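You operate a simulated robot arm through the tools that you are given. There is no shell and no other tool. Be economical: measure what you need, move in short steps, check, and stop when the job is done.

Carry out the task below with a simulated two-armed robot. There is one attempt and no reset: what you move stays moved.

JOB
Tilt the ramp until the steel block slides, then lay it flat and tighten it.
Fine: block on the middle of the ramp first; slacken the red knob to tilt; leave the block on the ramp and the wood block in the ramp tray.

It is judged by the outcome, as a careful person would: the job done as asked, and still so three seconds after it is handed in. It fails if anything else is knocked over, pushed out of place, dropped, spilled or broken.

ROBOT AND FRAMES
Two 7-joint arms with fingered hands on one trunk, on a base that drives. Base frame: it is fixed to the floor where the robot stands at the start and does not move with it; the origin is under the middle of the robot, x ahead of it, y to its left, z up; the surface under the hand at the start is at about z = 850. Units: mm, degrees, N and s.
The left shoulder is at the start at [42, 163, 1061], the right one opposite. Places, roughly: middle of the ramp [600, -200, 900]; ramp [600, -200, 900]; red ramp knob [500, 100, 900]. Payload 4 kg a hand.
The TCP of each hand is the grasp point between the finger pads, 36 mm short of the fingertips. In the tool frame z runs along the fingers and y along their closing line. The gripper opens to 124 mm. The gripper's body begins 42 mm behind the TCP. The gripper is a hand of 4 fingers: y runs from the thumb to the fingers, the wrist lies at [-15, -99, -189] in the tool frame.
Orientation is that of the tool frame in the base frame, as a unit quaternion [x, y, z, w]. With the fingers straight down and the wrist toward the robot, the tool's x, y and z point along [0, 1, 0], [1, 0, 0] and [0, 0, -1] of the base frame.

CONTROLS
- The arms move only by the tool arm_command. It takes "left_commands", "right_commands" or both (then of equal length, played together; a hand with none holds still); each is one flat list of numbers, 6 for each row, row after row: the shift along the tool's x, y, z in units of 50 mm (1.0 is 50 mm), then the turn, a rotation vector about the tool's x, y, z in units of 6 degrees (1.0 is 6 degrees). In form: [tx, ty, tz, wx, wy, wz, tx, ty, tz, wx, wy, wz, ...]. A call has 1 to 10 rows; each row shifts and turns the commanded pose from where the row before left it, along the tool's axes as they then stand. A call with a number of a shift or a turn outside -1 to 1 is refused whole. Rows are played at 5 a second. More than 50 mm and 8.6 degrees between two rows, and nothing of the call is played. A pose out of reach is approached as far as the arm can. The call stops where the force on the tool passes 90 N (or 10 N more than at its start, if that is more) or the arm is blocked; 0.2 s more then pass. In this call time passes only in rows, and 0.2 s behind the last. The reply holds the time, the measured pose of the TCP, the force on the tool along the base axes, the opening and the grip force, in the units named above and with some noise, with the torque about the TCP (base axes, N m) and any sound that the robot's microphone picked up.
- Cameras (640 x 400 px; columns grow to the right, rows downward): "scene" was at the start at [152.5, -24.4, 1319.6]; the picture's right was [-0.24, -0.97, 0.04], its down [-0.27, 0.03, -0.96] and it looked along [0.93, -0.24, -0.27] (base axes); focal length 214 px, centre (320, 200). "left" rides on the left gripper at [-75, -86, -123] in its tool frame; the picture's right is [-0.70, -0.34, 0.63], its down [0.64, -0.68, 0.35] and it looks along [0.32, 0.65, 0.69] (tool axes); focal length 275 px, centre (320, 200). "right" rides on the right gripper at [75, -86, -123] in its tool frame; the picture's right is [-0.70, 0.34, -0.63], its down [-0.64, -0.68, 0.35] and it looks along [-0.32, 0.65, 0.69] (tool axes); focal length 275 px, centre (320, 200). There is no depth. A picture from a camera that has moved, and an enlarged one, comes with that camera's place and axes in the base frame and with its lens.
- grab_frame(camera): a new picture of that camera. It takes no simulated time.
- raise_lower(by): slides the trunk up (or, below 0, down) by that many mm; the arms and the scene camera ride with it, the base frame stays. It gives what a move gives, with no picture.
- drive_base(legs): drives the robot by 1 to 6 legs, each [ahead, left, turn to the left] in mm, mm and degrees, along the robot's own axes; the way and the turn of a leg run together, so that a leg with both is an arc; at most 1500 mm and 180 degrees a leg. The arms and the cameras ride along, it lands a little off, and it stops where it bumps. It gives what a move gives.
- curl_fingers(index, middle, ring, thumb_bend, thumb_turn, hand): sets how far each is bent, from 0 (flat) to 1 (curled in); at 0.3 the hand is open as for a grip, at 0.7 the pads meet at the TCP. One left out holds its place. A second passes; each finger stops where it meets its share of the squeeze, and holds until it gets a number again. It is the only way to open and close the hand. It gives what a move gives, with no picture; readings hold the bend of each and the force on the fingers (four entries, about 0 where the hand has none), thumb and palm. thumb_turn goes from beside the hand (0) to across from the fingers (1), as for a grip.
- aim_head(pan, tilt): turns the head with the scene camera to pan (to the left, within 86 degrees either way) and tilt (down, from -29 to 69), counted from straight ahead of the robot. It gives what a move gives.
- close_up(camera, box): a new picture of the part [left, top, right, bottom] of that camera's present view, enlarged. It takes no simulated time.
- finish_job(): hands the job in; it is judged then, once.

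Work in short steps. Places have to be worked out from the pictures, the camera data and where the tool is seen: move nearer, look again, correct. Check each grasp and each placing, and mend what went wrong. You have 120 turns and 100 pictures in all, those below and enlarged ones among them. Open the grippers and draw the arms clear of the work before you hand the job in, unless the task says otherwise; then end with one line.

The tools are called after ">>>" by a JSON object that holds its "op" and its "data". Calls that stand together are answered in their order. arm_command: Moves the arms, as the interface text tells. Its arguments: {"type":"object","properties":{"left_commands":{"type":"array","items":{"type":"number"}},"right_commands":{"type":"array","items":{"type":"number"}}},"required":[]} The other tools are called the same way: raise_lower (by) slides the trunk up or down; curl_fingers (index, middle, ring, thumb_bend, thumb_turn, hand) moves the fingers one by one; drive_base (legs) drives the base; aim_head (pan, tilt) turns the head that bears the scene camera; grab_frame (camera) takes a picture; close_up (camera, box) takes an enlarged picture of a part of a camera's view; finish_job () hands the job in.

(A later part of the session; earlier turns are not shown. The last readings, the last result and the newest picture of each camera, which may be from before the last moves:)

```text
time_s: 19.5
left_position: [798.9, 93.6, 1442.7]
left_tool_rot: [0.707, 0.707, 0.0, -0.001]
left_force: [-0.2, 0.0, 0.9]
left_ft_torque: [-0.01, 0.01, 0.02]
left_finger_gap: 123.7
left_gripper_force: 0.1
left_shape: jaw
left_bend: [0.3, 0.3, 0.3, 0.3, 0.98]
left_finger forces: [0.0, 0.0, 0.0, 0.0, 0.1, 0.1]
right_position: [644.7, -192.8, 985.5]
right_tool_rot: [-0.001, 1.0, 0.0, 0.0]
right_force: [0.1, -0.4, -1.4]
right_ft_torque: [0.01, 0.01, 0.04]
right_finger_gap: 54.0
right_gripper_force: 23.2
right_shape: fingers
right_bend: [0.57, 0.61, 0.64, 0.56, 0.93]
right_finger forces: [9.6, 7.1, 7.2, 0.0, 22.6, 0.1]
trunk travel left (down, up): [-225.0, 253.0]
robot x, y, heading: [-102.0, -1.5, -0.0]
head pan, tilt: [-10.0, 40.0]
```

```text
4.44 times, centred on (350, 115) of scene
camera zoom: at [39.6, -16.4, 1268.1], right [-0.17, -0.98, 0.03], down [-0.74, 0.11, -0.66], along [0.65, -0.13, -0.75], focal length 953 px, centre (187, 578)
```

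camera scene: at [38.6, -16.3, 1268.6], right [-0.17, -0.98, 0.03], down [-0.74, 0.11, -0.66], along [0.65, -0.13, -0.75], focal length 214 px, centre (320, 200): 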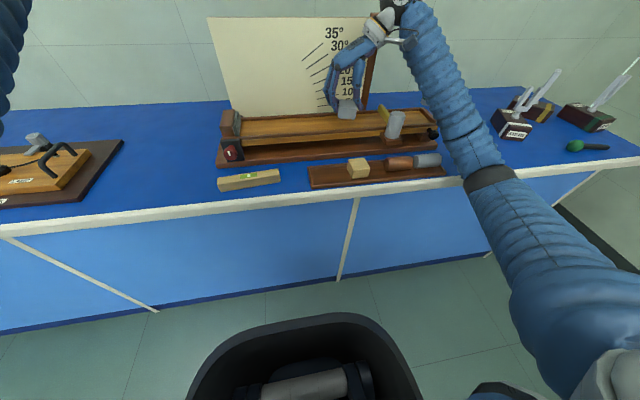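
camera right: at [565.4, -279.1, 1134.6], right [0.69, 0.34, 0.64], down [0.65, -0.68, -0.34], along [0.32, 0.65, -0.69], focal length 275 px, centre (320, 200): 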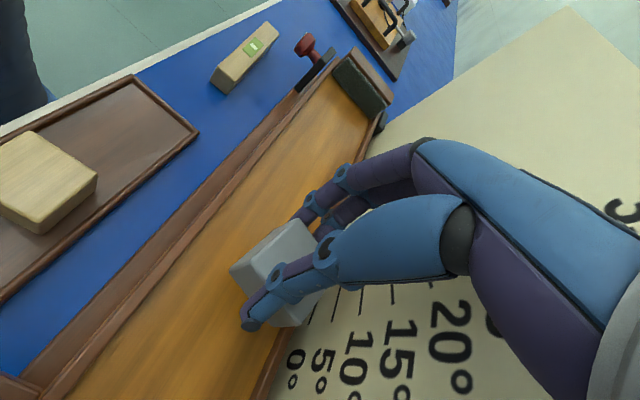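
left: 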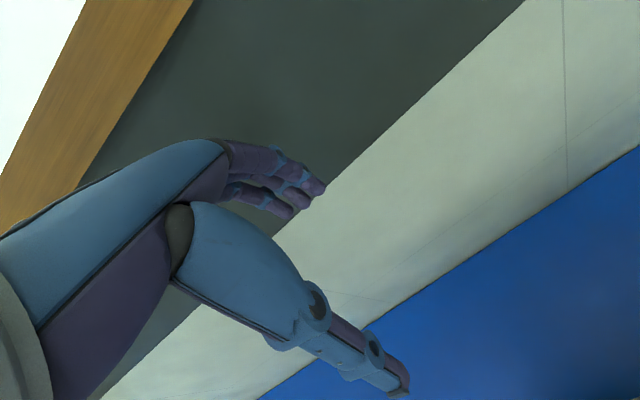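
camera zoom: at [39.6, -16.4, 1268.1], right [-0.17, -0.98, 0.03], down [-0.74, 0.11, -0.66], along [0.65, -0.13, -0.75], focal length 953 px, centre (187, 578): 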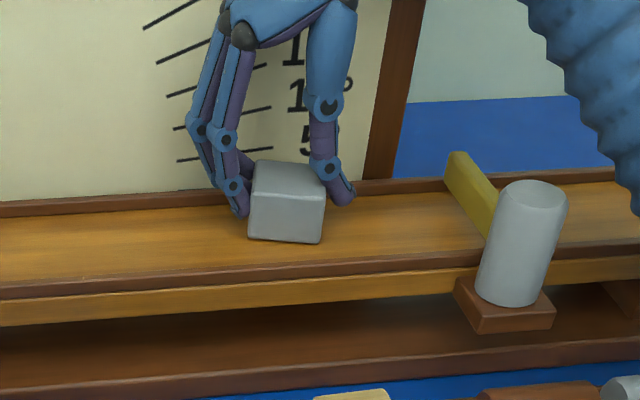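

About 12–14 mm left. I go down in small steps watching the force.

>>> {"op": "arm_command", "data": {"right_commands": [0, 0, 0.16, 0, 0, 0, 0, 0, 0.06, 0, 0, 0]}}

>>> {"op": "close_up", "data": {"camera": "scene", "box": [310, 85, 390, 145]}}

```text
time_s: 20.1
left_position: [796.2, 95.2, 1445.1]
left_tool_rot: [0.707, 0.707, 0.001, 0.001]
left_force: [-0.7, 0.1, -0.1]
left_ft_torque: [0.02, -0.01, -0.04]
left_finger_gap: 123.8
left_gripper_force: 0.1
left_shape: jaw
left_bend: [0.3, 0.3, 0.3, 0.3, 0.98]
left_finger forces: [0.0, 0.0, 0.0, 0.0, 0.0, 0.1]
right_position: [642.0, -193.9, 983.4]
right_tool_rot: [-0.001, 1.0, 0.002, 0.004]
right_force: [10.4, 1.6, 45.6]
right_ft_torque: [-0.41, -0.07, -0.01]
right_finger_gap: 54.8
right_gripper_force: 36.0
right_shape: fingers
right_bend: [0.56, 0.6, 0.64, 0.55, 0.94]
right_finger forces: [12.3, 9.8, 9.7, 0.0, 42.2, 0.0]
trunk travel left (down, up): [-225.0, 253.0]
robot x, y, heading: [-99.6, -1.8, 0.1]
head pan, tilt: [-10.0, 40.0]
```

```text
6.67 times, centred on (350, 115) of scene
camera zoom: at [36.1, -15.4, 1269.8], right [-0.17, -0.98, 0.03], down [-0.74, 0.11, -0.66], along [0.65, -0.13, -0.75], focal length 1430 px, centre (120, 767)
```

zoom: 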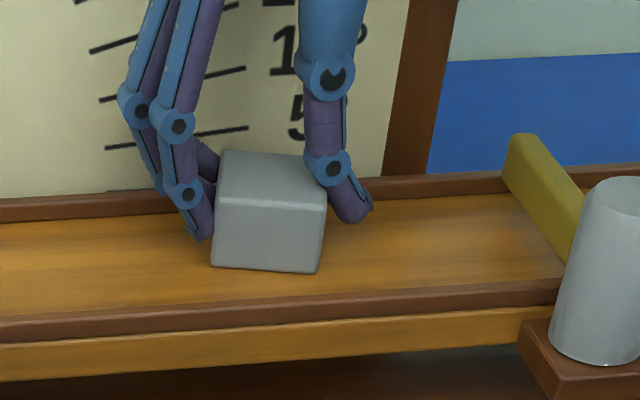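

Contact: 46 N, block is on the ramp floor. I relieve the press and open the fingers.

>>> {"op": "arm_command", "data": {"right_commands": [0, 0, -0.17, 0, 0, 0]}}

>>> {"op": "curl_fingers", "data": {"hand": "right", "index": 0.45, "middle": 0.45, "ring": 0.45, "thumb_bend": 0.45}}

>>> {"op": "close_up", "data": {"camera": "scene", "box": [290, 70, 410, 160]}}

```text
time_s: 20.5
left_position: [797.1, 94.8, 1442.1]
left_tool_rot: [0.707, 0.707, -0.001, 0.0]
left_force: [-0.4, -0.5, -0.9]
left_ft_torque: [-0.01, 0.02, -0.03]
left_finger_gap: 123.9
left_gripper_force: 0.0
left_shape: jaw
left_bend: [0.3, 0.3, 0.3, 0.3, 0.98]
left_finger forces: [0.0, 0.0, 0.0, 0.1, 0.0, 0.0]
right_position: [644.3, -193.1, 983.3]
right_tool_rot: [0.0, 1.0, -0.001, -0.001]
right_force: [5.2, 4.3, 16.6]
right_ft_torque: [-0.06, -0.09, -0.04]
right_finger_gap: 54.2
right_gripper_force: 28.9
right_shape: fingers
right_bend: [0.56, 0.6, 0.64, 0.56, 0.94]
right_finger forces: [11.0, 8.9, 9.3, 0.1, 28.6, 0.1]
trunk travel left (down, up): [-225.0, 253.0]
robot x, y, heading: [-103.5, 3.1, 0.1]
head pan, tilt: [-10.0, 40.0]
```

```text
time_s: 21.5
left_position: [797.7, 94.1, 1442.6]
left_tool_rot: [0.707, 0.707, 0.0, 0.0]
left_force: [-1.5, 0.1, 0.2]
left_ft_torque: [0.0, 0.02, 0.01]
left_finger_gap: 123.8
left_gripper_force: 0.1
left_shape: jaw
left_bend: [0.3, 0.3, 0.3, 0.3, 0.98]
left_finger forces: [0.0, 0.0, 0.0, 0.1, 0.1, 0.1]
right_position: [644.3, -194.2, 985.4]
right_tool_rot: [0.0, 1.0, 0.0, 0.0]
right_force: [-0.6, 0.1, 0.0]
right_ft_torque: [0.01, -0.02, 0.0]
right_finger_gap: 77.4
right_gripper_force: 0.1
right_shape: fingers
right_bend: [0.45, 0.45, 0.45, 0.45, 0.97]
right_finger forces: [0.1, 0.0, 0.0, 0.1, 0.0, 0.0]
trunk travel left (down, up): [-225.0, 253.0]
robot x, y, heading: [-97.6, -0.4, -0.1]
head pan, tilt: [-10.0, 40.0]
```

```text
4.44 times, centred on (350, 115) of scene
camera zoom: at [38.2, -16.3, 1268.7], right [-0.17, -0.98, 0.03], down [-0.74, 0.11, -0.66], along [0.65, -0.13, -0.75], focal length 953 px, centre (187, 578)
```

zoom: 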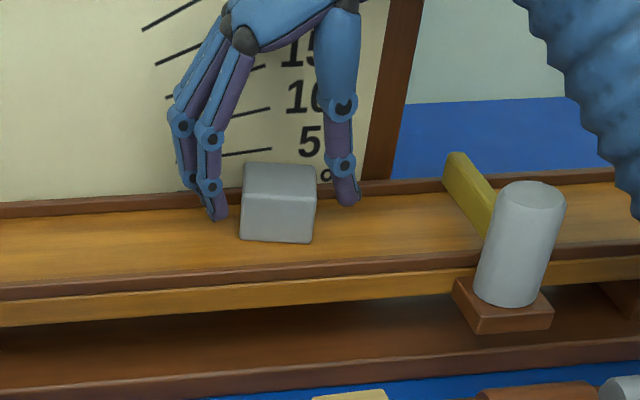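

Released and sitting in the middle of the ramp. I raise the right hand away and bring the left hand back, then turned (yaw 90°) for the red knob.

>>> {"op": "arm_command", "data": {"right_commands": [0, 0, -0.6, 0, 0, 0, 0, 0, -1, 0, 0, 0, 0, 0, -1, 0, 0, 0, 0.8, 0, 0, 0, 0, 0, 0.8, -0.4, 0, 0, 0, 0, 0.8, -0.4, 0, 0, 0, 0, 0, -0.9, 0, 0, 0, 0, 0, -0.9, 0, 0, 0, 0], "left_commands": [0, -1, 0, 0, 0, 0, 0, -1, 0, 0, 0, 0, 0, -1, 0, 0, 0, 0, 0, -1, 0, 0, 0, 0, 0, -1, 0, 0, 0, 0, 0, -1, 0, 0, 0, 0, 0, 0, 1, 0, 0, 0, 0, 0, 1, 0, 0, 0]}}

>>> {"op": "arm_command", "data": {"left_commands": [0, 0, 1, 0, 0, 1, 0, 0, 1, 0, 0, 1, 0, 0, 1, 0, 0, 1, 0, 0, 0, 0, 0, 1, 0, 0, 0, 0, 0, 1, 0, 0, 0, 0, 0, 1, 0, 0, 0, 0, 0, 1, 0, 0, 0, 0, 0, 1]}}

>>> {"op": "arm_command", "data": {"left_commands": [0, 0, 0, 0, 0, 1, 0, 0, 0, 0, 0, 1, 0, 0, 0, 0, 0, 1, 0, 0, 0, 0, 0, 1, 0, 0, 0, 0, 0, 1, 0, 0, 0, 0, 0, 1, 0, 0, 0, 0, 0, 1]}}

>>> {"op": "arm_command", "data": {"left_commands": [0, 0, 0, 0, 1, 0, 0, 0, 0, 0, 1, 0, 0, 0, 0, 0, 1, 0, 0, 0, 0, 0, 1, 0, 0, 0, 0, 0, 1, 0, 0, 0, 0, 0, 1, 0, 0, 0, 0, 0, 1, 0, 0, 0, 0, 0, 1, 0]}}

>>> {"op": "grab_frame", "data": {"camera": "left"}}

>>> {"op": "grab_frame", "data": {"camera": "scene"}}

```text
time_s: 23.3
left_position: [496.3, 94.0, 1345.5]
left_tool_rot: [0.706, 0.708, 0.001, 0.001]
left_force: [0.7, -0.3, 0.1]
left_ft_torque: [0.0, -0.03, 0.02]
left_finger_gap: 123.9
left_gripper_force: 0.1
left_shape: jaw
left_bend: [0.3, 0.3, 0.3, 0.3, 0.98]
left_finger forces: [0.0, 0.0, 0.1, 0.0, 0.0, 0.0]
right_position: [522.0, -324.5, 1115.5]
right_tool_rot: [0.0, 1.0, 0.0, 0.0]
right_force: [0.5, 0.4, 0.6]
right_ft_torque: [-0.03, -0.02, 0.01]
right_finger_gap: 77.8
right_gripper_force: 0.0
right_shape: fingers
right_bend: [0.45, 0.45, 0.45, 0.45, 0.98]
right_finger forces: [0.0, 0.0, 0.0, 0.0, 0.0, 0.0]
trunk travel left (down, up): [-225.0, 253.0]
robot x, y, heading: [-99.5, 0.6, 0.2]
head pan, tilt: [-10.0, 40.0]
```

```text
time_s: 25.1
left_position: [498.1, 93.5, 1193.7]
left_tool_rot: [0.934, 0.358, 0.0, 0.0]
left_force: [-0.1, -0.1, 0.1]
left_ft_torque: [0.03, -0.01, 0.02]
left_finger_gap: 124.0
left_gripper_force: 0.0
left_shape: jaw
left_bend: [0.3, 0.3, 0.3, 0.3, 0.98]
left_finger forces: [0.0, 0.1, 0.0, 0.0, 0.1, 0.0]
right_position: [522.7, -324.2, 1114.7]
right_tool_rot: [0.0, 1.0, 0.0, 0.0]
right_force: [0.3, 0.2, 0.2]
right_ft_torque: [0.03, -0.01, 0.0]
right_finger_gap: 77.5
right_gripper_force: 0.1
right_shape: fingers
right_bend: [0.45, 0.45, 0.45, 0.45, 0.98]
right_finger forces: [0.1, 0.0, 0.0, 0.0, 0.0, 0.0]
trunk travel left (down, up): [-225.0, 253.0]
robot x, y, heading: [-105.1, 0.7, -0.3]
head pan, tilt: [-10.0, 40.0]
```

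```text
time_s: 26.7
left_position: [498.8, 91.9, 1193.3]
left_tool_rot: [1.0, -0.001, 0.0, 0.0]
left_force: [0.2, -0.1, 0.7]
left_ft_torque: [0.03, -0.04, -0.03]
left_finger_gap: 123.8
left_gripper_force: 0.1
left_shape: jaw
left_bend: [0.3, 0.3, 0.3, 0.3, 0.98]
left_finger forces: [0.0, 0.0, 0.0, 0.0, 0.0, 0.1]
right_position: [522.1, -324.5, 1115.2]
right_tool_rot: [0.0, 1.0, 0.0, -0.001]
right_force: [-0.1, -0.2, 0.5]
right_ft_torque: [0.0, 0.02, -0.02]
right_finger_gap: 77.5
right_gripper_force: 0.1
right_shape: fingers
right_bend: [0.45, 0.45, 0.45, 0.45, 0.98]
right_finger forces: [0.0, 0.0, 0.0, 0.1, 0.0, 0.0]
trunk travel left (down, up): [-225.0, 253.0]
robot x, y, heading: [-100.9, -3.2, -0.0]
head pan, tilt: [-10.0, 40.0]
```

```text
time_s: 28.5
left_position: [497.6, 93.3, 1193.3]
left_tool_rot: [0.914, 0.0, 0.407, 0.0]
left_force: [1.0, -0.2, 0.2]
left_ft_torque: [-0.01, -0.03, -0.01]
left_finger_gap: 124.1
left_gripper_force: 0.0
left_shape: jaw
left_bend: [0.3, 0.3, 0.3, 0.3, 0.98]
left_finger forces: [0.0, 0.0, 0.1, 0.1, 0.0, 0.0]
right_position: [523.0, -324.4, 1116.5]
right_tool_rot: [0.0, 1.0, 0.0, 0.0]
right_force: [0.7, 0.7, 0.8]
right_ft_torque: [0.0, 0.01, 0.01]
right_finger_gap: 77.7
right_gripper_force: 0.0
right_shape: fingers
right_bend: [0.45, 0.45, 0.45, 0.45, 0.98]
right_finger forces: [0.0, 0.0, 0.1, 0.0, 0.0, 0.0]
trunk travel left (down, up): [-225.0, 253.0]
robot x, y, heading: [-98.8, -0.3, -0.1]
head pan, tilt: [-10.0, 40.0]
```

```text
64 pictures are left
camera left: at [356.5, 179.0, 1219.5], right [0.01, 0.34, -0.94], down [0.69, 0.68, 0.25], along [0.73, -0.65, -0.23], focal length 275 px, centre (320, 200)
```

left: 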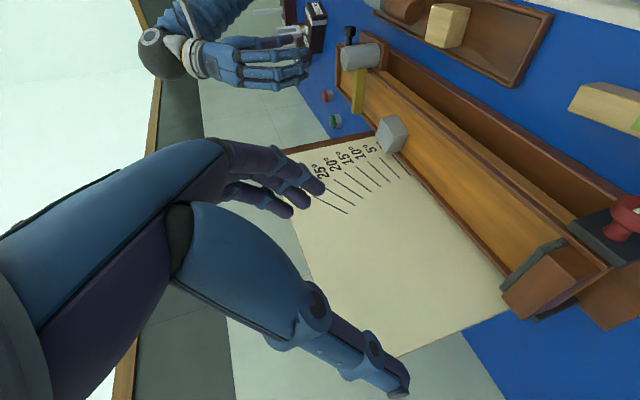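

```text
63 pictures are left
camera scene: at [38.1, -16.1, 1268.7], right [-0.17, -0.98, 0.03], down [-0.74, 0.11, -0.66], along [0.65, -0.13, -0.75], focal length 214 px, centre (320, 200)
```

scene: 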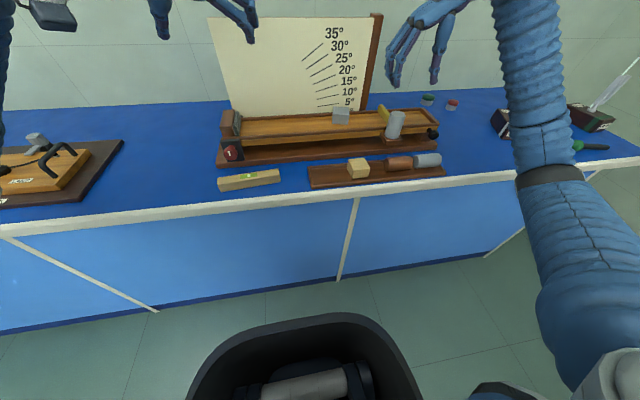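

Both poses good. I zoom on the red knob in both views to locate it.

>>> {"op": "close_up", "data": {"camera": "left", "box": [480, 140, 640, 300]}}

>>> {"op": "close_up", "data": {"camera": "scene", "box": [205, 125, 265, 185]}}

```text
2.50 times, centred on (560, 220) of left
camera zoom: at [356.5, 179.0, 1219.5], right [0.01, 0.34, -0.94], down [0.69, 0.68, 0.25], along [0.73, -0.65, -0.23], focal length 688 px, centre (-280, 150)
```

zoom: 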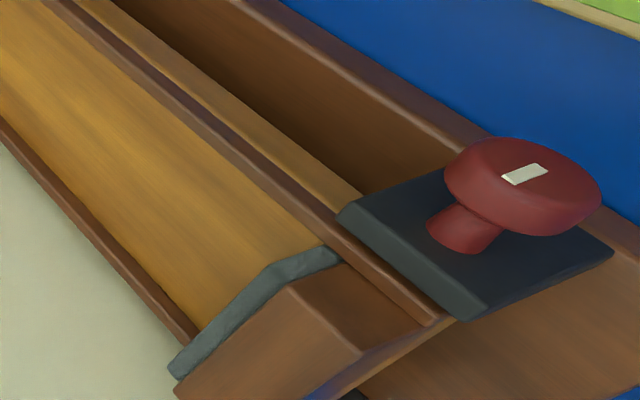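

```text
6.67 times, centred on (235, 155) of scene
camera zoom: at [38.1, -16.1, 1268.7], right [-0.17, -0.98, 0.03], down [-0.74, 0.11, -0.66], along [0.65, -0.13, -0.75], focal length 1430 px, centre (887, 500)
```

zoom: 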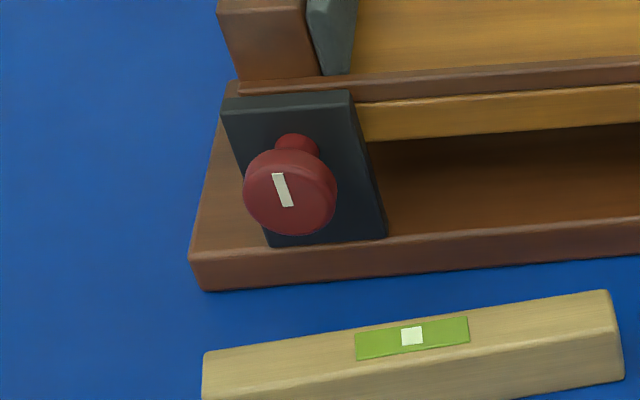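

Knob face centre ≈ [527, 128, 925], about 36 mm across, plate behind at x≈559. I pitch the left hand to 24° below horizontal, close to ~78 mm, and go to a spot 60 mm before the knob.

>>> {"op": "arm_command", "data": {"left_commands": [0, 0, 0, 0, 1, 0, 0, 0, 0, 0, 1, 0, 0, 0, 0, 0, 1, 0, -0.785, -0.117, 0.212, 0, 0, 0, -0.785, -0.117, 0.212, 0, 0, 0, -0.785, -0.117, 0.212, 0, 0, 0, -0.785, -0.117, 0.212, 0, 0, 0, -0.785, -0.117, 0.212, 0, 0, 0]}}

>>> {"op": "curl_fingers", "data": {"hand": "left", "index": 0.45, "middle": 0.45, "ring": 0.45, "thumb_bend": 0.45}}

>>> {"op": "grab_frame", "data": {"camera": "left"}}

>>> {"op": "grab_frame", "data": {"camera": "scene"}}

```text
time_s: 30.3
left_position: [486.9, 121.1, 995.2]
left_tool_rot: [0.839, -0.001, 0.544, 0.0]
left_force: [0.6, 0.0, -1.1]
left_ft_torque: [-0.01, 0.0, -0.03]
left_finger_gap: 123.8
left_gripper_force: 0.0
left_shape: jaw
left_bend: [0.3, 0.3, 0.3, 0.3, 0.98]
left_finger forces: [0.0, 0.0, 0.1, 0.0, 0.1, 0.0]
left hand out of reach, approached as far as the arm can: row 7, 8
right_position: [522.7, -323.8, 1115.6]
right_tool_rot: [0.0, 1.0, -0.001, 0.001]
right_force: [-0.5, 1.2, 0.8]
right_ft_torque: [0.0, -0.01, -0.01]
right_finger_gap: 77.8
right_gripper_force: 0.0
right_shape: fingers
right_bend: [0.45, 0.45, 0.45, 0.45, 0.98]
right_finger forces: [0.0, 0.0, 0.0, 0.0, 0.0, 0.0]
trunk travel left (down, up): [-225.0, 253.0]
robot x, y, heading: [-103.7, 4.5, -0.4]
head pan, tilt: [-10.0, 40.0]
```

```text
time_s: 31.3
left_position: [488.3, 122.5, 995.4]
left_tool_rot: [0.839, 0.001, 0.543, 0.0]
left_force: [-1.0, 0.1, 0.4]
left_ft_torque: [-0.01, 0.01, -0.03]
left_finger_gap: 78.0
left_gripper_force: 0.1
left_shape: fingers
left_bend: [0.45, 0.45, 0.45, 0.45, 0.98]
left_finger forces: [0.0, 0.1, 0.0, 0.0, 0.0, 0.0]
right_position: [522.7, -323.5, 1114.9]
right_tool_rot: [-0.001, 1.0, 0.001, -0.001]
right_force: [-0.5, -0.7, 0.7]
right_ft_torque: [0.03, 0.01, -0.01]
right_finger_gap: 77.7
right_gripper_force: 0.0
right_shape: fingers
right_bend: [0.45, 0.45, 0.45, 0.45, 0.98]
right_finger forces: [0.1, 0.0, 0.0, 0.1, 0.1, 0.0]
trunk travel left (down, up): [-225.0, 253.0]
robot x, y, heading: [-100.6, 0.8, 0.1]
head pan, tilt: [-10.0, 40.0]
```

```text
60 pictures are left
camera left: at [345.5, 206.4, 977.0], right [0.29, 0.34, -0.89], down [0.58, 0.68, 0.45], along [0.76, -0.65, 0.01], focal length 275 px, centre (320, 200)
```

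left: 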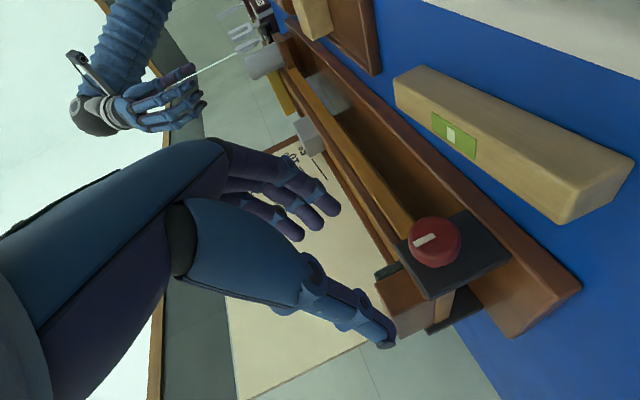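

```text
59 pictures are left
camera scene: at [38.2, -16.3, 1268.7], right [-0.17, -0.98, 0.03], down [-0.74, 0.11, -0.66], along [0.65, -0.13, -0.75], focal length 214 px, centre (320, 200)
```

scene: 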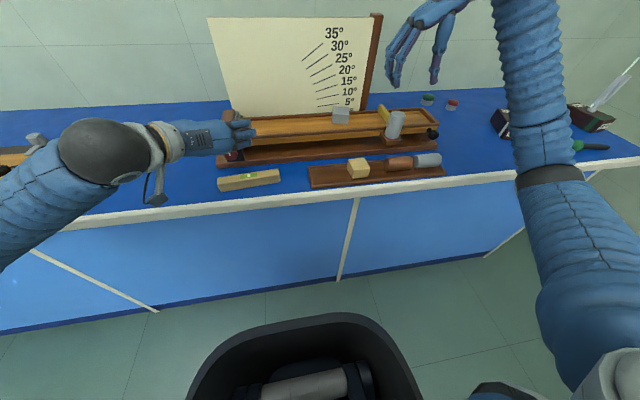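

The arm is too folded there; I back the base another 120 mm and check poses.

>>> {"op": "drive_base", "data": {"legs": [[-120, 0, 0]]}}

>>> {"op": "arm_command", "data": {"left_commands": [0, 0, 0, 0, 0, 0]}}

```text
time_s: 32.6
left_position: [365.9, 122.0, 997.1]
left_tool_rot: [0.838, 0.0, 0.545, 0.0]
left_force: [-0.5, -1.4, 0.6]
left_ft_torque: [0.03, -0.01, 0.0]
left_finger_gap: 77.8
left_gripper_force: 0.2
left_shape: fingers
left_bend: [0.45, 0.45, 0.45, 0.45, 0.98]
left_finger forces: [0.0, 0.0, 0.0, 0.0, 0.1, 0.0]
right_position: [401.1, -322.5, 1116.9]
right_tool_rot: [0.0, 1.0, -0.001, 0.001]
right_force: [0.2, -0.3, 0.7]
right_ft_torque: [0.02, -0.03, -0.02]
right_finger_gap: 77.5
right_gripper_force: 0.0
right_shape: fingers
right_bend: [0.45, 0.45, 0.45, 0.45, 0.98]
right_finger forces: [0.0, 0.0, 0.0, 0.0, 0.0, 0.1]
trunk travel left (down, up): [-225.0, 253.0]
robot x, y, heading: [-220.9, -4.8, -0.0]
head pan, tilt: [-10.0, 40.0]
```

```text
time_s: 33.0
left_position: [368.1, 121.7, 994.9]
left_tool_rot: [0.839, -0.001, 0.545, 0.0]
left_force: [-1.1, 0.9, -0.4]
left_ft_torque: [0.0, -0.01, 0.02]
left_finger_gap: 77.9
left_gripper_force: 0.1
left_shape: fingers
left_bend: [0.45, 0.45, 0.45, 0.45, 0.98]
left_finger forces: [0.1, 0.0, 0.0, 0.0, 0.1, 0.0]
right_position: [402.3, -323.6, 1115.7]
right_tool_rot: [0.0, 1.0, -0.001, 0.0]
right_force: [0.6, 1.0, -0.7]
right_ft_torque: [-0.02, -0.04, 0.0]
right_finger_gap: 77.7
right_gripper_force: 0.0
right_shape: fingers
right_bend: [0.45, 0.45, 0.45, 0.45, 0.98]
right_finger forces: [0.0, 0.1, 0.0, 0.0, 0.0, 0.1]
trunk travel left (down, up): [-225.0, 253.0]
robot x, y, heading: [-218.7, 4.1, 0.1]
head pan, tilt: [-10.0, 40.0]
```

Now a straight forward move of 95 mm along the tool to the pre-grasp spot.

>>> {"op": "arm_command", "data": {"left_commands": [-0.02, -0.06, 0.95, 0, 0, 0, -0.02, -0.06, 0.95, 0, 0, 0]}}

>>> {"op": "grab_frame", "data": {"camera": "left"}}

>>> {"op": "close_up", "data": {"camera": "scene", "box": [180, 80, 300, 180]}}

```text
time_s: 33.6
left_position: [452.9, 127.6, 954.0]
left_tool_rot: [0.84, -0.001, 0.543, 0.001]
left_force: [-0.4, 0.5, -0.3]
left_ft_torque: [0.03, 0.06, -0.01]
left_finger_gap: 78.1
left_gripper_force: 0.0
left_shape: fingers
left_bend: [0.45, 0.45, 0.45, 0.45, 0.98]
left_finger forces: [0.0, 0.1, 0.0, 0.0, 0.1, 0.1]
right_position: [404.5, -323.7, 1114.7]
right_tool_rot: [0.0, 1.0, 0.001, 0.0]
right_force: [-0.4, 0.0, 0.4]
right_ft_torque: [-0.01, 0.01, 0.01]
right_finger_gap: 77.5
right_gripper_force: 0.1
right_shape: fingers
right_bend: [0.45, 0.45, 0.45, 0.45, 0.98]
right_finger forces: [0.0, 0.1, 0.0, 0.0, 0.0, 0.0]
trunk travel left (down, up): [-225.0, 253.0]
robot x, y, heading: [-222.2, 1.6, 0.0]
head pan, tilt: [-10.0, 40.0]
```

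```text
58 pictures are left
camera left: at [311.4, 212.5, 936.1], right [0.29, 0.34, -0.89], down [0.58, 0.68, 0.45], along [0.76, -0.65, 0.01], focal length 275 px, centre (320, 200)
```

left: 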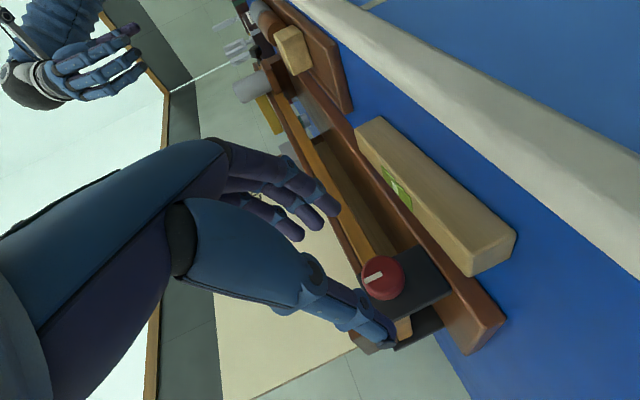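

```text
4.00 times, centred on (240, 130) of scene
camera zoom: at [-80.8, -16.1, 1268.6], right [-0.17, -0.98, 0.03], down [-0.74, 0.11, -0.66], along [0.65, -0.13, -0.75], focal length 858 px, centre (640, 480)
```

zoom: 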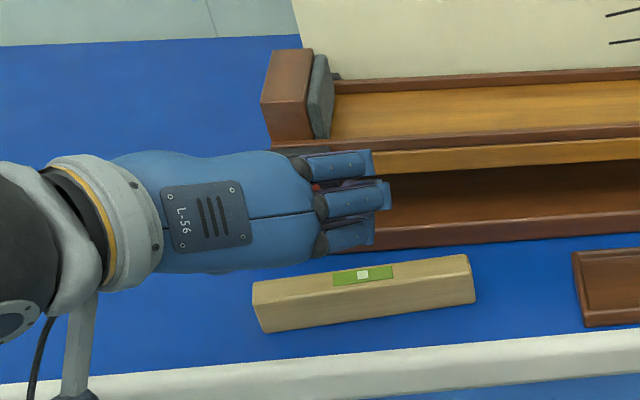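

The knob matches [527, 129, 923]. I advance 50 mm along the tool and check the straddle.

>>> {"op": "arm_command", "data": {"left_commands": [0, -0.02, 0.5, 0, 0, 0, 0, -0.01, 0.5, 0, 0, 0]}}

>>> {"op": "grab_frame", "data": {"camera": "left"}}

```text
time_s: 34.2
left_position: [499.9, 128.9, 934.2]
left_tool_rot: [0.839, 0.0, 0.544, 0.0]
left_force: [0.5, 0.2, -0.6]
left_ft_torque: [-0.02, -0.02, 0.01]
left_finger_gap: 78.2
left_gripper_force: 0.1
left_shape: fingers
left_bend: [0.45, 0.45, 0.45, 0.45, 0.98]
left_finger forces: [0.1, 0.0, 0.0, 0.1, 0.0, 0.0]
right_position: [403.5, -323.0, 1115.7]
right_tool_rot: [0.0, 1.0, -0.001, 0.0]
right_force: [0.2, 0.1, -0.2]
right_ft_torque: [0.07, -0.02, 0.04]
right_finger_gap: 77.5
right_gripper_force: 0.1
right_shape: fingers
right_bend: [0.45, 0.45, 0.45, 0.45, 0.98]
right_finger forces: [0.0, 0.0, 0.0, 0.0, 0.0, 0.0]
trunk travel left (down, up): [-225.0, 253.0]
robot x, y, heading: [-218.2, 0.1, -0.1]
head pan, tilt: [-10.0, 40.0]
```

```text
56 pictures are left
camera left: at [357.3, 214.2, 915.6], right [0.29, 0.34, -0.89], down [0.58, 0.68, 0.45], along [0.76, -0.65, 0.01], focal length 275 px, centre (320, 200)
```

left: 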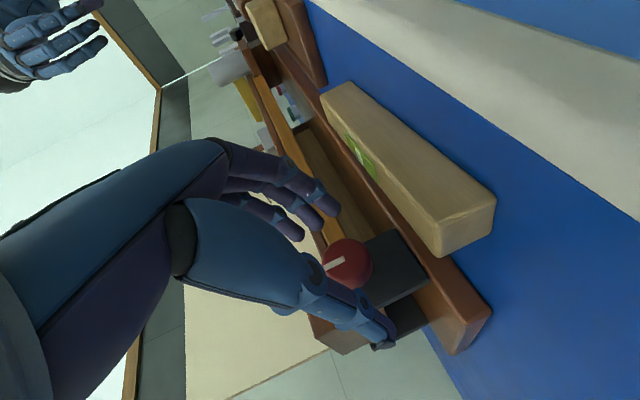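

The knob lies between thumb and fingers. I advance 21 mm and close on it.

>>> {"op": "arm_command", "data": {"left_commands": [0, 0, 0.42, 0, 0, 0]}}

>>> {"op": "curl_fingers", "data": {"hand": "left", "index": 0.72, "middle": 0.72, "ring": 0.72, "thumb_bend": 0.72}}

>>> {"op": "close_up", "data": {"camera": "left", "box": [200, 120, 520, 360]}}

```text
time_s: 34.6
left_position: [519.5, 128.6, 924.3]
left_tool_rot: [0.839, -0.001, 0.544, 0.0]
left_force: [0.0, 0.6, 0.2]
left_ft_torque: [0.0, 0.0, 0.0]
left_finger_gap: 78.0
left_gripper_force: 0.0
left_shape: fingers
left_bend: [0.45, 0.45, 0.45, 0.45, 0.98]
left_finger forces: [0.1, 0.0, 0.0, 0.0, 0.1, 0.1]
right_position: [403.7, -323.9, 1115.7]
right_tool_rot: [0.0, 1.0, 0.0, 0.0]
right_force: [1.1, 0.2, -0.5]
right_ft_torque: [-0.01, -0.01, -0.02]
right_finger_gap: 77.2
right_gripper_force: 0.1
right_shape: fingers
right_bend: [0.45, 0.45, 0.45, 0.45, 0.98]
right_finger forces: [0.0, 0.0, 0.0, 0.0, 0.1, 0.1]
trunk travel left (down, up): [-225.0, 253.0]
robot x, y, heading: [-221.4, 1.3, -0.2]
head pan, tilt: [-10.0, 40.0]
```

```text
time_s: 35.6
left_position: [518.1, 128.5, 926.1]
left_tool_rot: [0.839, 0.0, 0.544, 0.0]
left_force: [-5.7, -1.9, 0.8]
left_ft_torque: [0.15, -0.12, -0.94]
left_finger_gap: 30.6
left_gripper_force: 28.0
left_shape: fingers
left_bend: [0.65, 0.58, 0.57, 0.59, 0.97]
left_finger forces: [8.5, 10.8, 14.9, 0.1, 22.5, 0.0]
right_position: [402.7, -324.8, 1115.6]
right_tool_rot: [-0.001, 1.0, 0.001, 0.0]
right_force: [-0.3, 0.5, 0.9]
right_ft_torque: [0.02, 0.03, 0.02]
right_finger_gap: 77.7
right_gripper_force: 0.0
right_shape: fingers
right_bend: [0.45, 0.45, 0.45, 0.45, 0.98]
right_finger forces: [0.0, 0.0, 0.1, 0.1, 0.1, 0.1]
trunk travel left (down, up): [-225.0, 253.0]
robot x, y, heading: [-220.5, -1.1, -0.1]
head pan, tilt: [-10.0, 40.0]
```

```text
1.67 times, centred on (360, 240) of left
camera zoom: at [375.9, 213.7, 907.2], right [0.3, 0.34, -0.89], down [0.58, 0.68, 0.45], along [0.76, -0.65, 0.01], focal length 459 px, centre (253, 133)
```

zoom: 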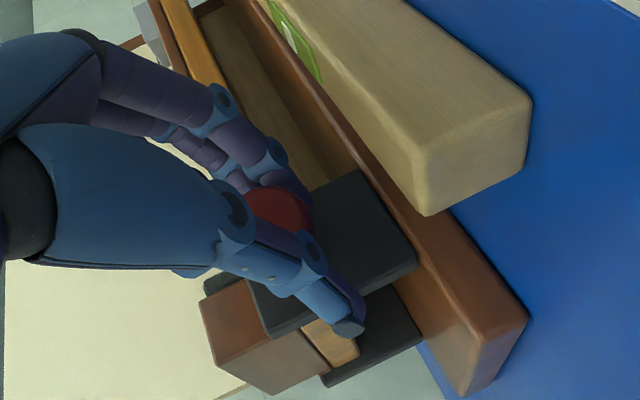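

Gripped with 28 N. I turn it counter-clockwise (loosen) about the knob axis by 24° and watch the torque.

>>> {"op": "arm_command", "data": {"left_commands": [0, 0, 0, -0.407, 0, -0.914, 0, 0, 0, -0.407, 0, -0.914, 0, 0, 0, -0.407, 0, -0.914, 0, 0, 0, -0.407, 0, -0.914]}}

>>> {"op": "close_up", "data": {"camera": "left", "box": [200, 120, 520, 360]}}

```text
time_s: 36.6
left_position: [519.2, 128.4, 924.4]
left_tool_rot: [0.821, 0.114, 0.531, 0.175]
left_force: [-12.0, -2.7, -20.8]
left_ft_torque: [0.24, 0.19, -0.83]
left_finger_gap: 27.6
left_gripper_force: 28.6
left_shape: fingers
left_bend: [0.71, 0.59, 0.59, 0.59, 0.94]
left_finger forces: [7.8, 18.7, 7.6, 0.0, 23.0, 0.0]
right_position: [402.6, -322.4, 1115.4]
right_tool_rot: [-0.001, 1.0, 0.0, 0.0]
right_force: [0.7, 0.6, -0.2]
right_ft_torque: [0.04, -0.05, 0.0]
right_finger_gap: 77.8
right_gripper_force: 0.0
right_shape: fingers
right_bend: [0.45, 0.45, 0.45, 0.45, 0.98]
right_finger forces: [0.1, 0.1, 0.0, 0.1, 0.0, 0.0]
trunk travel left (down, up): [-225.0, 253.0]
robot x, y, heading: [-222.6, 0.8, 0.2]
head pan, tilt: [-10.0, 40.0]
```

```text
1.67 times, centred on (360, 240) of left
camera zoom: at [376.8, 199.4, 872.8], right [0.29, -0.06, -0.95], down [0.58, 0.81, 0.13], along [0.76, -0.59, 0.27], focal length 459 px, centre (253, 133)
```

zoom: 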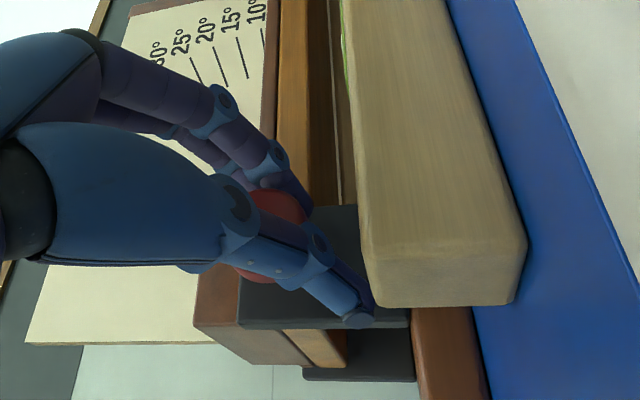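

I open, turn the hand back (and past, wrist higher), and look at the knob's mark from the scene camera.

>>> {"op": "curl_fingers", "data": {"hand": "left", "index": 0.45, "middle": 0.45, "ring": 0.45, "thumb_bend": 0.45}}

>>> {"op": "arm_command", "data": {"left_commands": [0, 0, -0.5, 0, 0, 0, 0, 0, -0.5, 0, 0, 0, 0, 0, 0, 0.407, 0, 0.914, 0, 0, 0, 0.407, 0, 0.914, 0, 0, 0, 0.407, 0, 0.914, 0, 0, 0, 0.407, 0, 0.914]}}

>>> {"op": "close_up", "data": {"camera": "left", "box": [200, 120, 520, 360]}}

```text
time_s: 37.6
left_position: [519.1, 129.9, 926.9]
left_tool_rot: [0.82, 0.113, 0.533, 0.174]
left_force: [0.7, 0.5, 0.2]
left_ft_torque: [0.01, -0.05, -0.01]
left_finger_gap: 77.4
left_gripper_force: 0.1
left_shape: fingers
left_bend: [0.45, 0.45, 0.45, 0.45, 0.97]
left_finger forces: [0.1, 0.0, 0.0, 0.0, 0.0, 0.1]
right_position: [404.2, -324.1, 1116.5]
right_tool_rot: [-0.001, 1.0, 0.0, 0.0]
right_force: [-0.3, 0.4, 0.8]
right_ft_torque: [0.04, -0.02, 0.0]
right_finger_gap: 77.4
right_gripper_force: 0.0
right_shape: fingers
right_bend: [0.45, 0.45, 0.45, 0.45, 0.98]
right_finger forces: [0.0, 0.1, 0.0, 0.0, 0.1, 0.0]
trunk travel left (down, up): [-225.0, 253.0]
robot x, y, heading: [-218.7, 0.3, -0.1]
head pan, tilt: [-10.0, 40.0]
```

```text
time_s: 39.0
left_position: [473.3, 137.7, 946.0]
left_tool_rot: [0.839, 0.001, 0.544, 0.0]
left_force: [0.4, -0.4, -0.2]
left_ft_torque: [0.01, 0.01, 0.01]
left_finger_gap: 77.3
left_gripper_force: 0.1
left_shape: fingers
left_bend: [0.45, 0.45, 0.45, 0.45, 0.97]
left_finger forces: [0.0, 0.0, 0.0, 0.0, 0.1, 0.1]
right_position: [402.2, -323.9, 1115.8]
right_tool_rot: [0.0, 1.0, -0.001, 0.0]
right_force: [-0.1, 0.0, -0.4]
right_ft_torque: [0.03, 0.03, 0.02]
right_finger_gap: 77.6
right_gripper_force: 0.1
right_shape: fingers
right_bend: [0.45, 0.45, 0.45, 0.45, 0.98]
right_finger forces: [0.0, 0.1, 0.0, 0.0, 0.0, 0.0]
trunk travel left (down, up): [-225.0, 253.0]
robot x, y, heading: [-221.3, -1.3, -0.1]
head pan, tilt: [-10.0, 40.0]
```

```text
1.67 times, centred on (360, 240) of left
camera zoom: at [330.7, 222.9, 926.4], right [0.29, 0.34, -0.89], down [0.58, 0.68, 0.45], along [0.76, -0.65, 0.01], focal length 459 px, centre (253, 133)
```

zoom: 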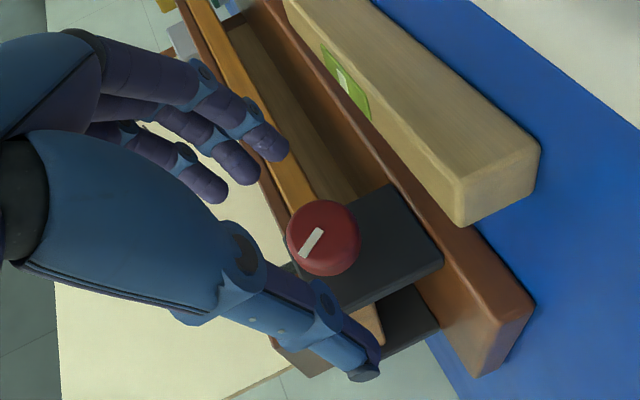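

The mark turned about 24° counter-clockwise, without slip. I pre-turn the hand 36° the other way, regrip, and turn 60° more.

>>> {"op": "arm_command", "data": {"left_commands": [-0.07, 0.41, 0.05, 0, 0, 0, 0, 0, 0, 0.407, 0, 0.914, 0, 0, 0, 0.407, 0, 0.914, 0, 0, 0, 0.407, 0, 0.914, 0, 0, 0, 0.407, 0, 0.914, 0, 0, 0, 0.407, 0, 0.914, 0, 0, 0, 0.407, 0, 0.914]}}

>>> {"op": "grab_frame", "data": {"camera": "left"}}

>>> {"op": "close_up", "data": {"camera": "scene", "box": [180, 80, 300, 180]}}

```text
time_s: 40.6
left_position: [475.3, 116.9, 941.1]
left_tool_rot: [0.798, -0.168, 0.517, -0.26]
left_force: [0.0, -0.3, 0.0]
left_ft_torque: [0.02, 0.04, 0.01]
left_finger_gap: 77.2
left_gripper_force: 0.1
left_shape: fingers
left_bend: [0.45, 0.45, 0.45, 0.45, 0.97]
left_finger forces: [0.0, 0.1, 0.1, 0.0, 0.0, 0.0]
right_position: [403.0, -324.2, 1115.9]
right_tool_rot: [0.0, 1.0, 0.001, -0.001]
right_force: [0.1, 0.4, 0.2]
right_ft_torque: [-0.02, -0.04, 0.02]
right_finger_gap: 77.6
right_gripper_force: 0.1
right_shape: fingers
right_bend: [0.45, 0.45, 0.45, 0.45, 0.98]
right_finger forces: [0.0, 0.1, 0.0, 0.0, 0.0, 0.1]
trunk travel left (down, up): [-225.0, 253.0]
robot x, y, heading: [-220.1, 1.4, 0.3]
head pan, tilt: [-10.0, 40.0]
```

```text
52 pictures are left
camera left: at [332.0, 196.6, 976.0], right [0.29, 0.8, -0.52], down [0.58, 0.29, 0.76], along [0.76, -0.53, -0.38], focal length 275 px, centre (320, 200)
```

left: 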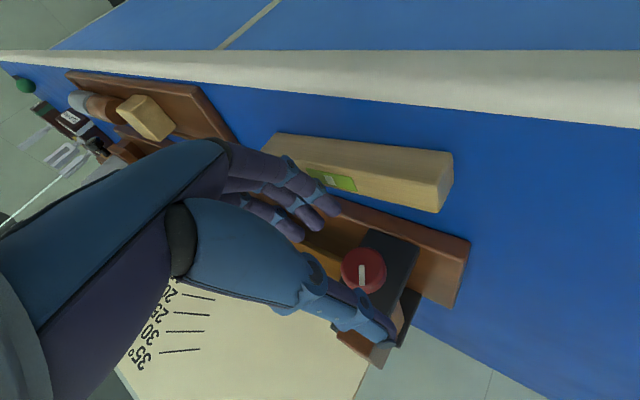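

```text
4.00 times, centred on (240, 130) of scene
camera zoom: at [-81.1, -16.5, 1268.7], right [-0.17, -0.98, 0.03], down [-0.74, 0.11, -0.66], along [0.65, -0.13, -0.75], focal length 858 px, centre (640, 480)
```

zoom: 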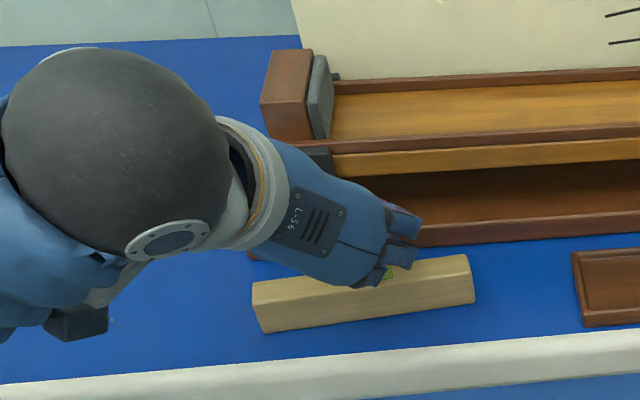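

The fingers would pass low near the level there, so I use a 24° pre-turn instead with a narrower opening, then advance onto the knob and grip.

>>> {"op": "curl_fingers", "data": {"hand": "left", "index": 0.5, "middle": 0.5, "ring": 0.5, "thumb_bend": 0.48}}

>>> {"op": "arm_command", "data": {"left_commands": [0, -0.09, 0, 0, 0, 0, 0, 0, 0, -0.407, 0, -0.914, 0, 0, 0, -0.407, 0, -0.914, 0, 0, 0.5, 0, 0, 0, 0, 0, 0.5, 0, 0, 0]}}

>>> {"op": "curl_fingers", "data": {"hand": "left", "index": 0.75, "middle": 0.75, "ring": 0.75, "thumb_bend": 0.75}}

>>> {"op": "grab_frame", "data": {"camera": "left"}}

```text
time_s: 41.6
left_position: [473.4, 117.1, 940.5]
left_tool_rot: [0.798, -0.168, 0.518, -0.259]
left_force: [-0.3, -0.6, 0.0]
left_ft_torque: [0.01, 0.01, -0.01]
left_finger_gap: 65.5
left_gripper_force: 0.1
left_shape: fingers
left_bend: [0.5, 0.5, 0.5, 0.48, 0.97]
left_finger forces: [0.0, 0.1, 0.0, 0.1, 0.1, 0.0]
right_position: [404.3, -323.5, 1115.5]
right_tool_rot: [0.0, 1.0, 0.0, 0.0]
right_force: [-0.5, -0.1, 0.0]
right_ft_torque: [0.02, 0.01, -0.02]
right_finger_gap: 77.5
right_gripper_force: 0.0
right_shape: fingers
right_bend: [0.45, 0.45, 0.45, 0.45, 0.98]
right_finger forces: [0.0, 0.0, 0.0, 0.0, 0.1, 0.0]
trunk travel left (down, up): [-225.0, 253.0]
robot x, y, heading: [-220.4, 0.8, -0.0]
head pan, tilt: [-10.0, 40.0]
```

```text
time_s: 42.8
left_position: [519.3, 128.5, 924.1]
left_tool_rot: [0.821, -0.114, 0.532, -0.175]
left_force: [0.3, -0.5, 0.5]
left_ft_torque: [0.0, 0.01, 0.0]
left_finger_gap: 65.3
left_gripper_force: 0.0
left_shape: fingers
left_bend: [0.5, 0.5, 0.5, 0.48, 0.97]
left_finger forces: [0.1, 0.1, 0.0, 0.0, 0.0, 0.0]
right_position: [403.8, -323.8, 1113.9]
right_tool_rot: [-0.001, 1.0, -0.001, -0.001]
right_force: [-0.3, 0.1, -0.6]
right_ft_torque: [0.01, -0.01, 0.01]
right_finger_gap: 77.3
right_gripper_force: 0.1
right_shape: fingers
right_bend: [0.45, 0.45, 0.45, 0.45, 0.98]
right_finger forces: [0.1, 0.1, 0.1, 0.0, 0.1, 0.0]
trunk travel left (down, up): [-225.0, 253.0]
robot x, y, heading: [-221.2, -2.8, -0.3]
head pan, tilt: [-10.0, 40.0]
```

```text
time_s: 43.8
left_position: [519.2, 128.0, 923.9]
left_tool_rot: [0.821, -0.114, 0.532, -0.175]
left_force: [-9.2, -6.2, -3.0]
left_ft_torque: [-0.14, 0.38, -1.16]
left_finger_gap: 26.3
left_gripper_force: 27.0
left_shape: fingers
left_bend: [0.66, 0.53, 0.58, 0.6, 0.96]
left_finger forces: [9.4, 13.9, 10.5, 0.0, 21.3, 0.0]
right_position: [403.6, -324.0, 1115.5]
right_tool_rot: [0.0, 1.0, 0.001, 0.001]
right_force: [0.8, -0.6, -0.3]
right_ft_torque: [-0.02, 0.01, 0.03]
right_finger_gap: 77.8
right_gripper_force: 0.1
right_shape: fingers
right_bend: [0.45, 0.45, 0.45, 0.45, 0.98]
right_finger forces: [0.0, 0.0, 0.1, 0.0, 0.0, 0.0]
trunk travel left (down, up): [-225.0, 253.0]
robot x, y, heading: [-221.2, 0.3, -0.0]
head pan, tilt: [-10.0, 40.0]
```

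```text
50 pictures are left
camera left: at [376.9, 213.9, 942.6], right [0.3, 0.67, -0.68], down [0.58, 0.44, 0.69], along [0.76, -0.6, -0.26], focal length 275 px, centre (320, 200)
```

left: 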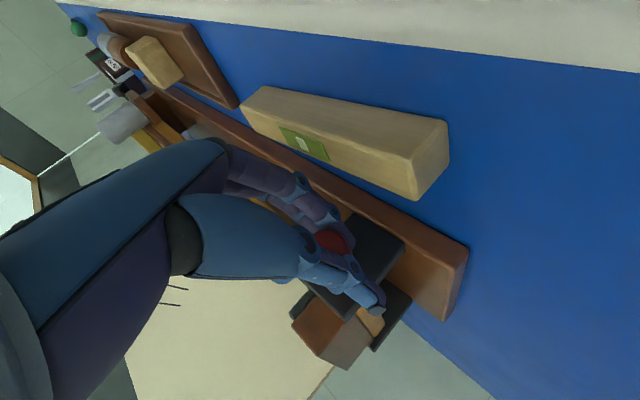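

Firm grip. I turn 48° counter-clockwise.

>>> {"op": "arm_command", "data": {"left_commands": [0, 0, 0, -0.407, 0, -0.914, 0, 0, 0, -0.407, 0, -0.914, 0, 0, 0, -0.407, 0, -0.914, 0, 0, 0, -0.407, 0, -0.914, 0, 0, 0, -0.407, 0, -0.914, 0, 0, 0, -0.407, 0, -0.914, 0, 0, 0, -0.407, 0, -0.914, 0, 0, 0, -0.407, 0, -0.914]}}

>>> {"op": "curl_fingers", "data": {"hand": "left", "index": 0.5, "middle": 0.5, "ring": 0.5, "thumb_bend": 0.45}}

>>> {"op": "arm_command", "data": {"left_commands": [0, 0, -0.5, 0, 0, 0, 0, 0, -0.5, 0, 0, 0]}}

>>> {"op": "grab_frame", "data": {"camera": "left"}}

```text
time_s: 45.6
left_position: [519.8, 127.1, 921.8]
left_tool_rot: [0.822, 0.113, 0.53, 0.175]
left_force: [-28.3, -11.7, -38.7]
left_ft_torque: [0.86, 0.45, -1.61]
left_finger_gap: 20.9
left_gripper_force: 37.5
left_shape: fingers
left_bend: [0.71, 0.59, 0.56, 0.6, 0.93]
left_finger forces: [4.6, 2.8, 47.8, 0.0, 21.0, 0.1]
right_position: [403.3, -326.0, 1114.5]
right_tool_rot: [-0.001, 1.0, -0.001, 0.0]
right_force: [0.4, 0.0, -0.2]
right_ft_torque: [0.02, -0.02, 0.02]
right_finger_gap: 77.5
right_gripper_force: 0.0
right_shape: fingers
right_bend: [0.45, 0.45, 0.45, 0.45, 0.98]
right_finger forces: [0.1, 0.0, 0.1, 0.0, 0.0, 0.0]
trunk travel left (down, up): [-225.0, 253.0]
robot x, y, heading: [-220.6, 0.7, -0.0]
head pan, tilt: [-10.0, 40.0]
```

```text
time_s: 46.6
left_position: [519.7, 129.2, 924.4]
left_tool_rot: [0.821, 0.112, 0.532, 0.174]
left_force: [0.3, -1.0, -0.3]
left_ft_torque: [-0.01, -0.02, 0.01]
left_finger_gap: 69.9
left_gripper_force: 0.1
left_shape: fingers
left_bend: [0.5, 0.5, 0.5, 0.45, 0.97]
left_finger forces: [0.0, 0.0, 0.1, 0.0, 0.0, 0.1]
right_position: [404.2, -323.9, 1115.8]
right_tool_rot: [0.0, 1.0, 0.0, -0.001]
right_force: [0.2, -0.4, -0.5]
right_ft_torque: [0.0, 0.02, -0.01]
right_finger_gap: 77.6
right_gripper_force: 0.0
right_shape: fingers
right_bend: [0.45, 0.45, 0.45, 0.45, 0.98]
right_finger forces: [0.0, 0.0, 0.1, 0.1, 0.0, 0.0]
trunk travel left (down, up): [-225.0, 253.0]
robot x, y, heading: [-220.5, 0.1, -0.0]
head pan, tilt: [-10.0, 40.0]
```

```text
time_s: 47.2
left_position: [473.7, 136.2, 944.0]
left_tool_rot: [0.82, 0.113, 0.533, 0.175]
left_force: [0.6, -0.3, -0.7]
left_ft_torque: [0.01, 0.0, -0.01]
left_finger_gap: 69.4
left_gripper_force: 0.0
left_shape: fingers
left_bend: [0.5, 0.5, 0.5, 0.45, 0.97]
left_finger forces: [0.0, 0.0, 0.1, 0.1, 0.1, 0.0]
right_position: [402.7, -324.9, 1116.4]
right_tool_rot: [0.0, 1.0, 0.0, 0.0]
right_force: [0.4, 1.0, 0.8]
right_ft_torque: [-0.02, 0.0, -0.01]
right_finger_gap: 77.4
right_gripper_force: 0.0
right_shape: fingers
right_bend: [0.45, 0.45, 0.45, 0.45, 0.98]
right_finger forces: [0.0, 0.0, 0.0, 0.1, 0.0, 0.0]
trunk travel left (down, up): [-225.0, 253.0]
robot x, y, heading: [-217.9, -2.4, -0.1]
head pan, tilt: [-10.0, 40.0]
```

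```text
49 pictures are left
camera left: at [331.6, 206.7, 891.4], right [0.29, -0.06, -0.95], down [0.58, 0.81, 0.13], along [0.76, -0.59, 0.27], focal length 275 px, centre (320, 200)
```

left: 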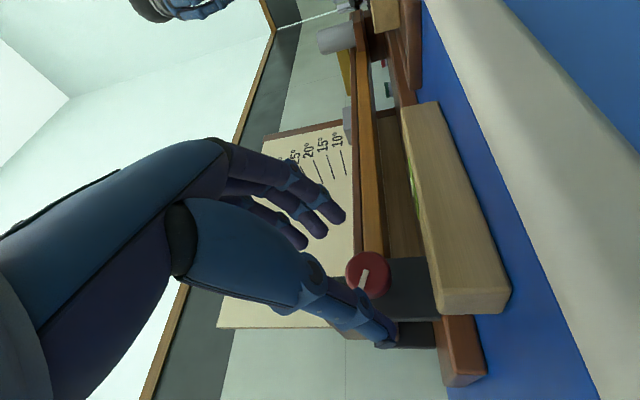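

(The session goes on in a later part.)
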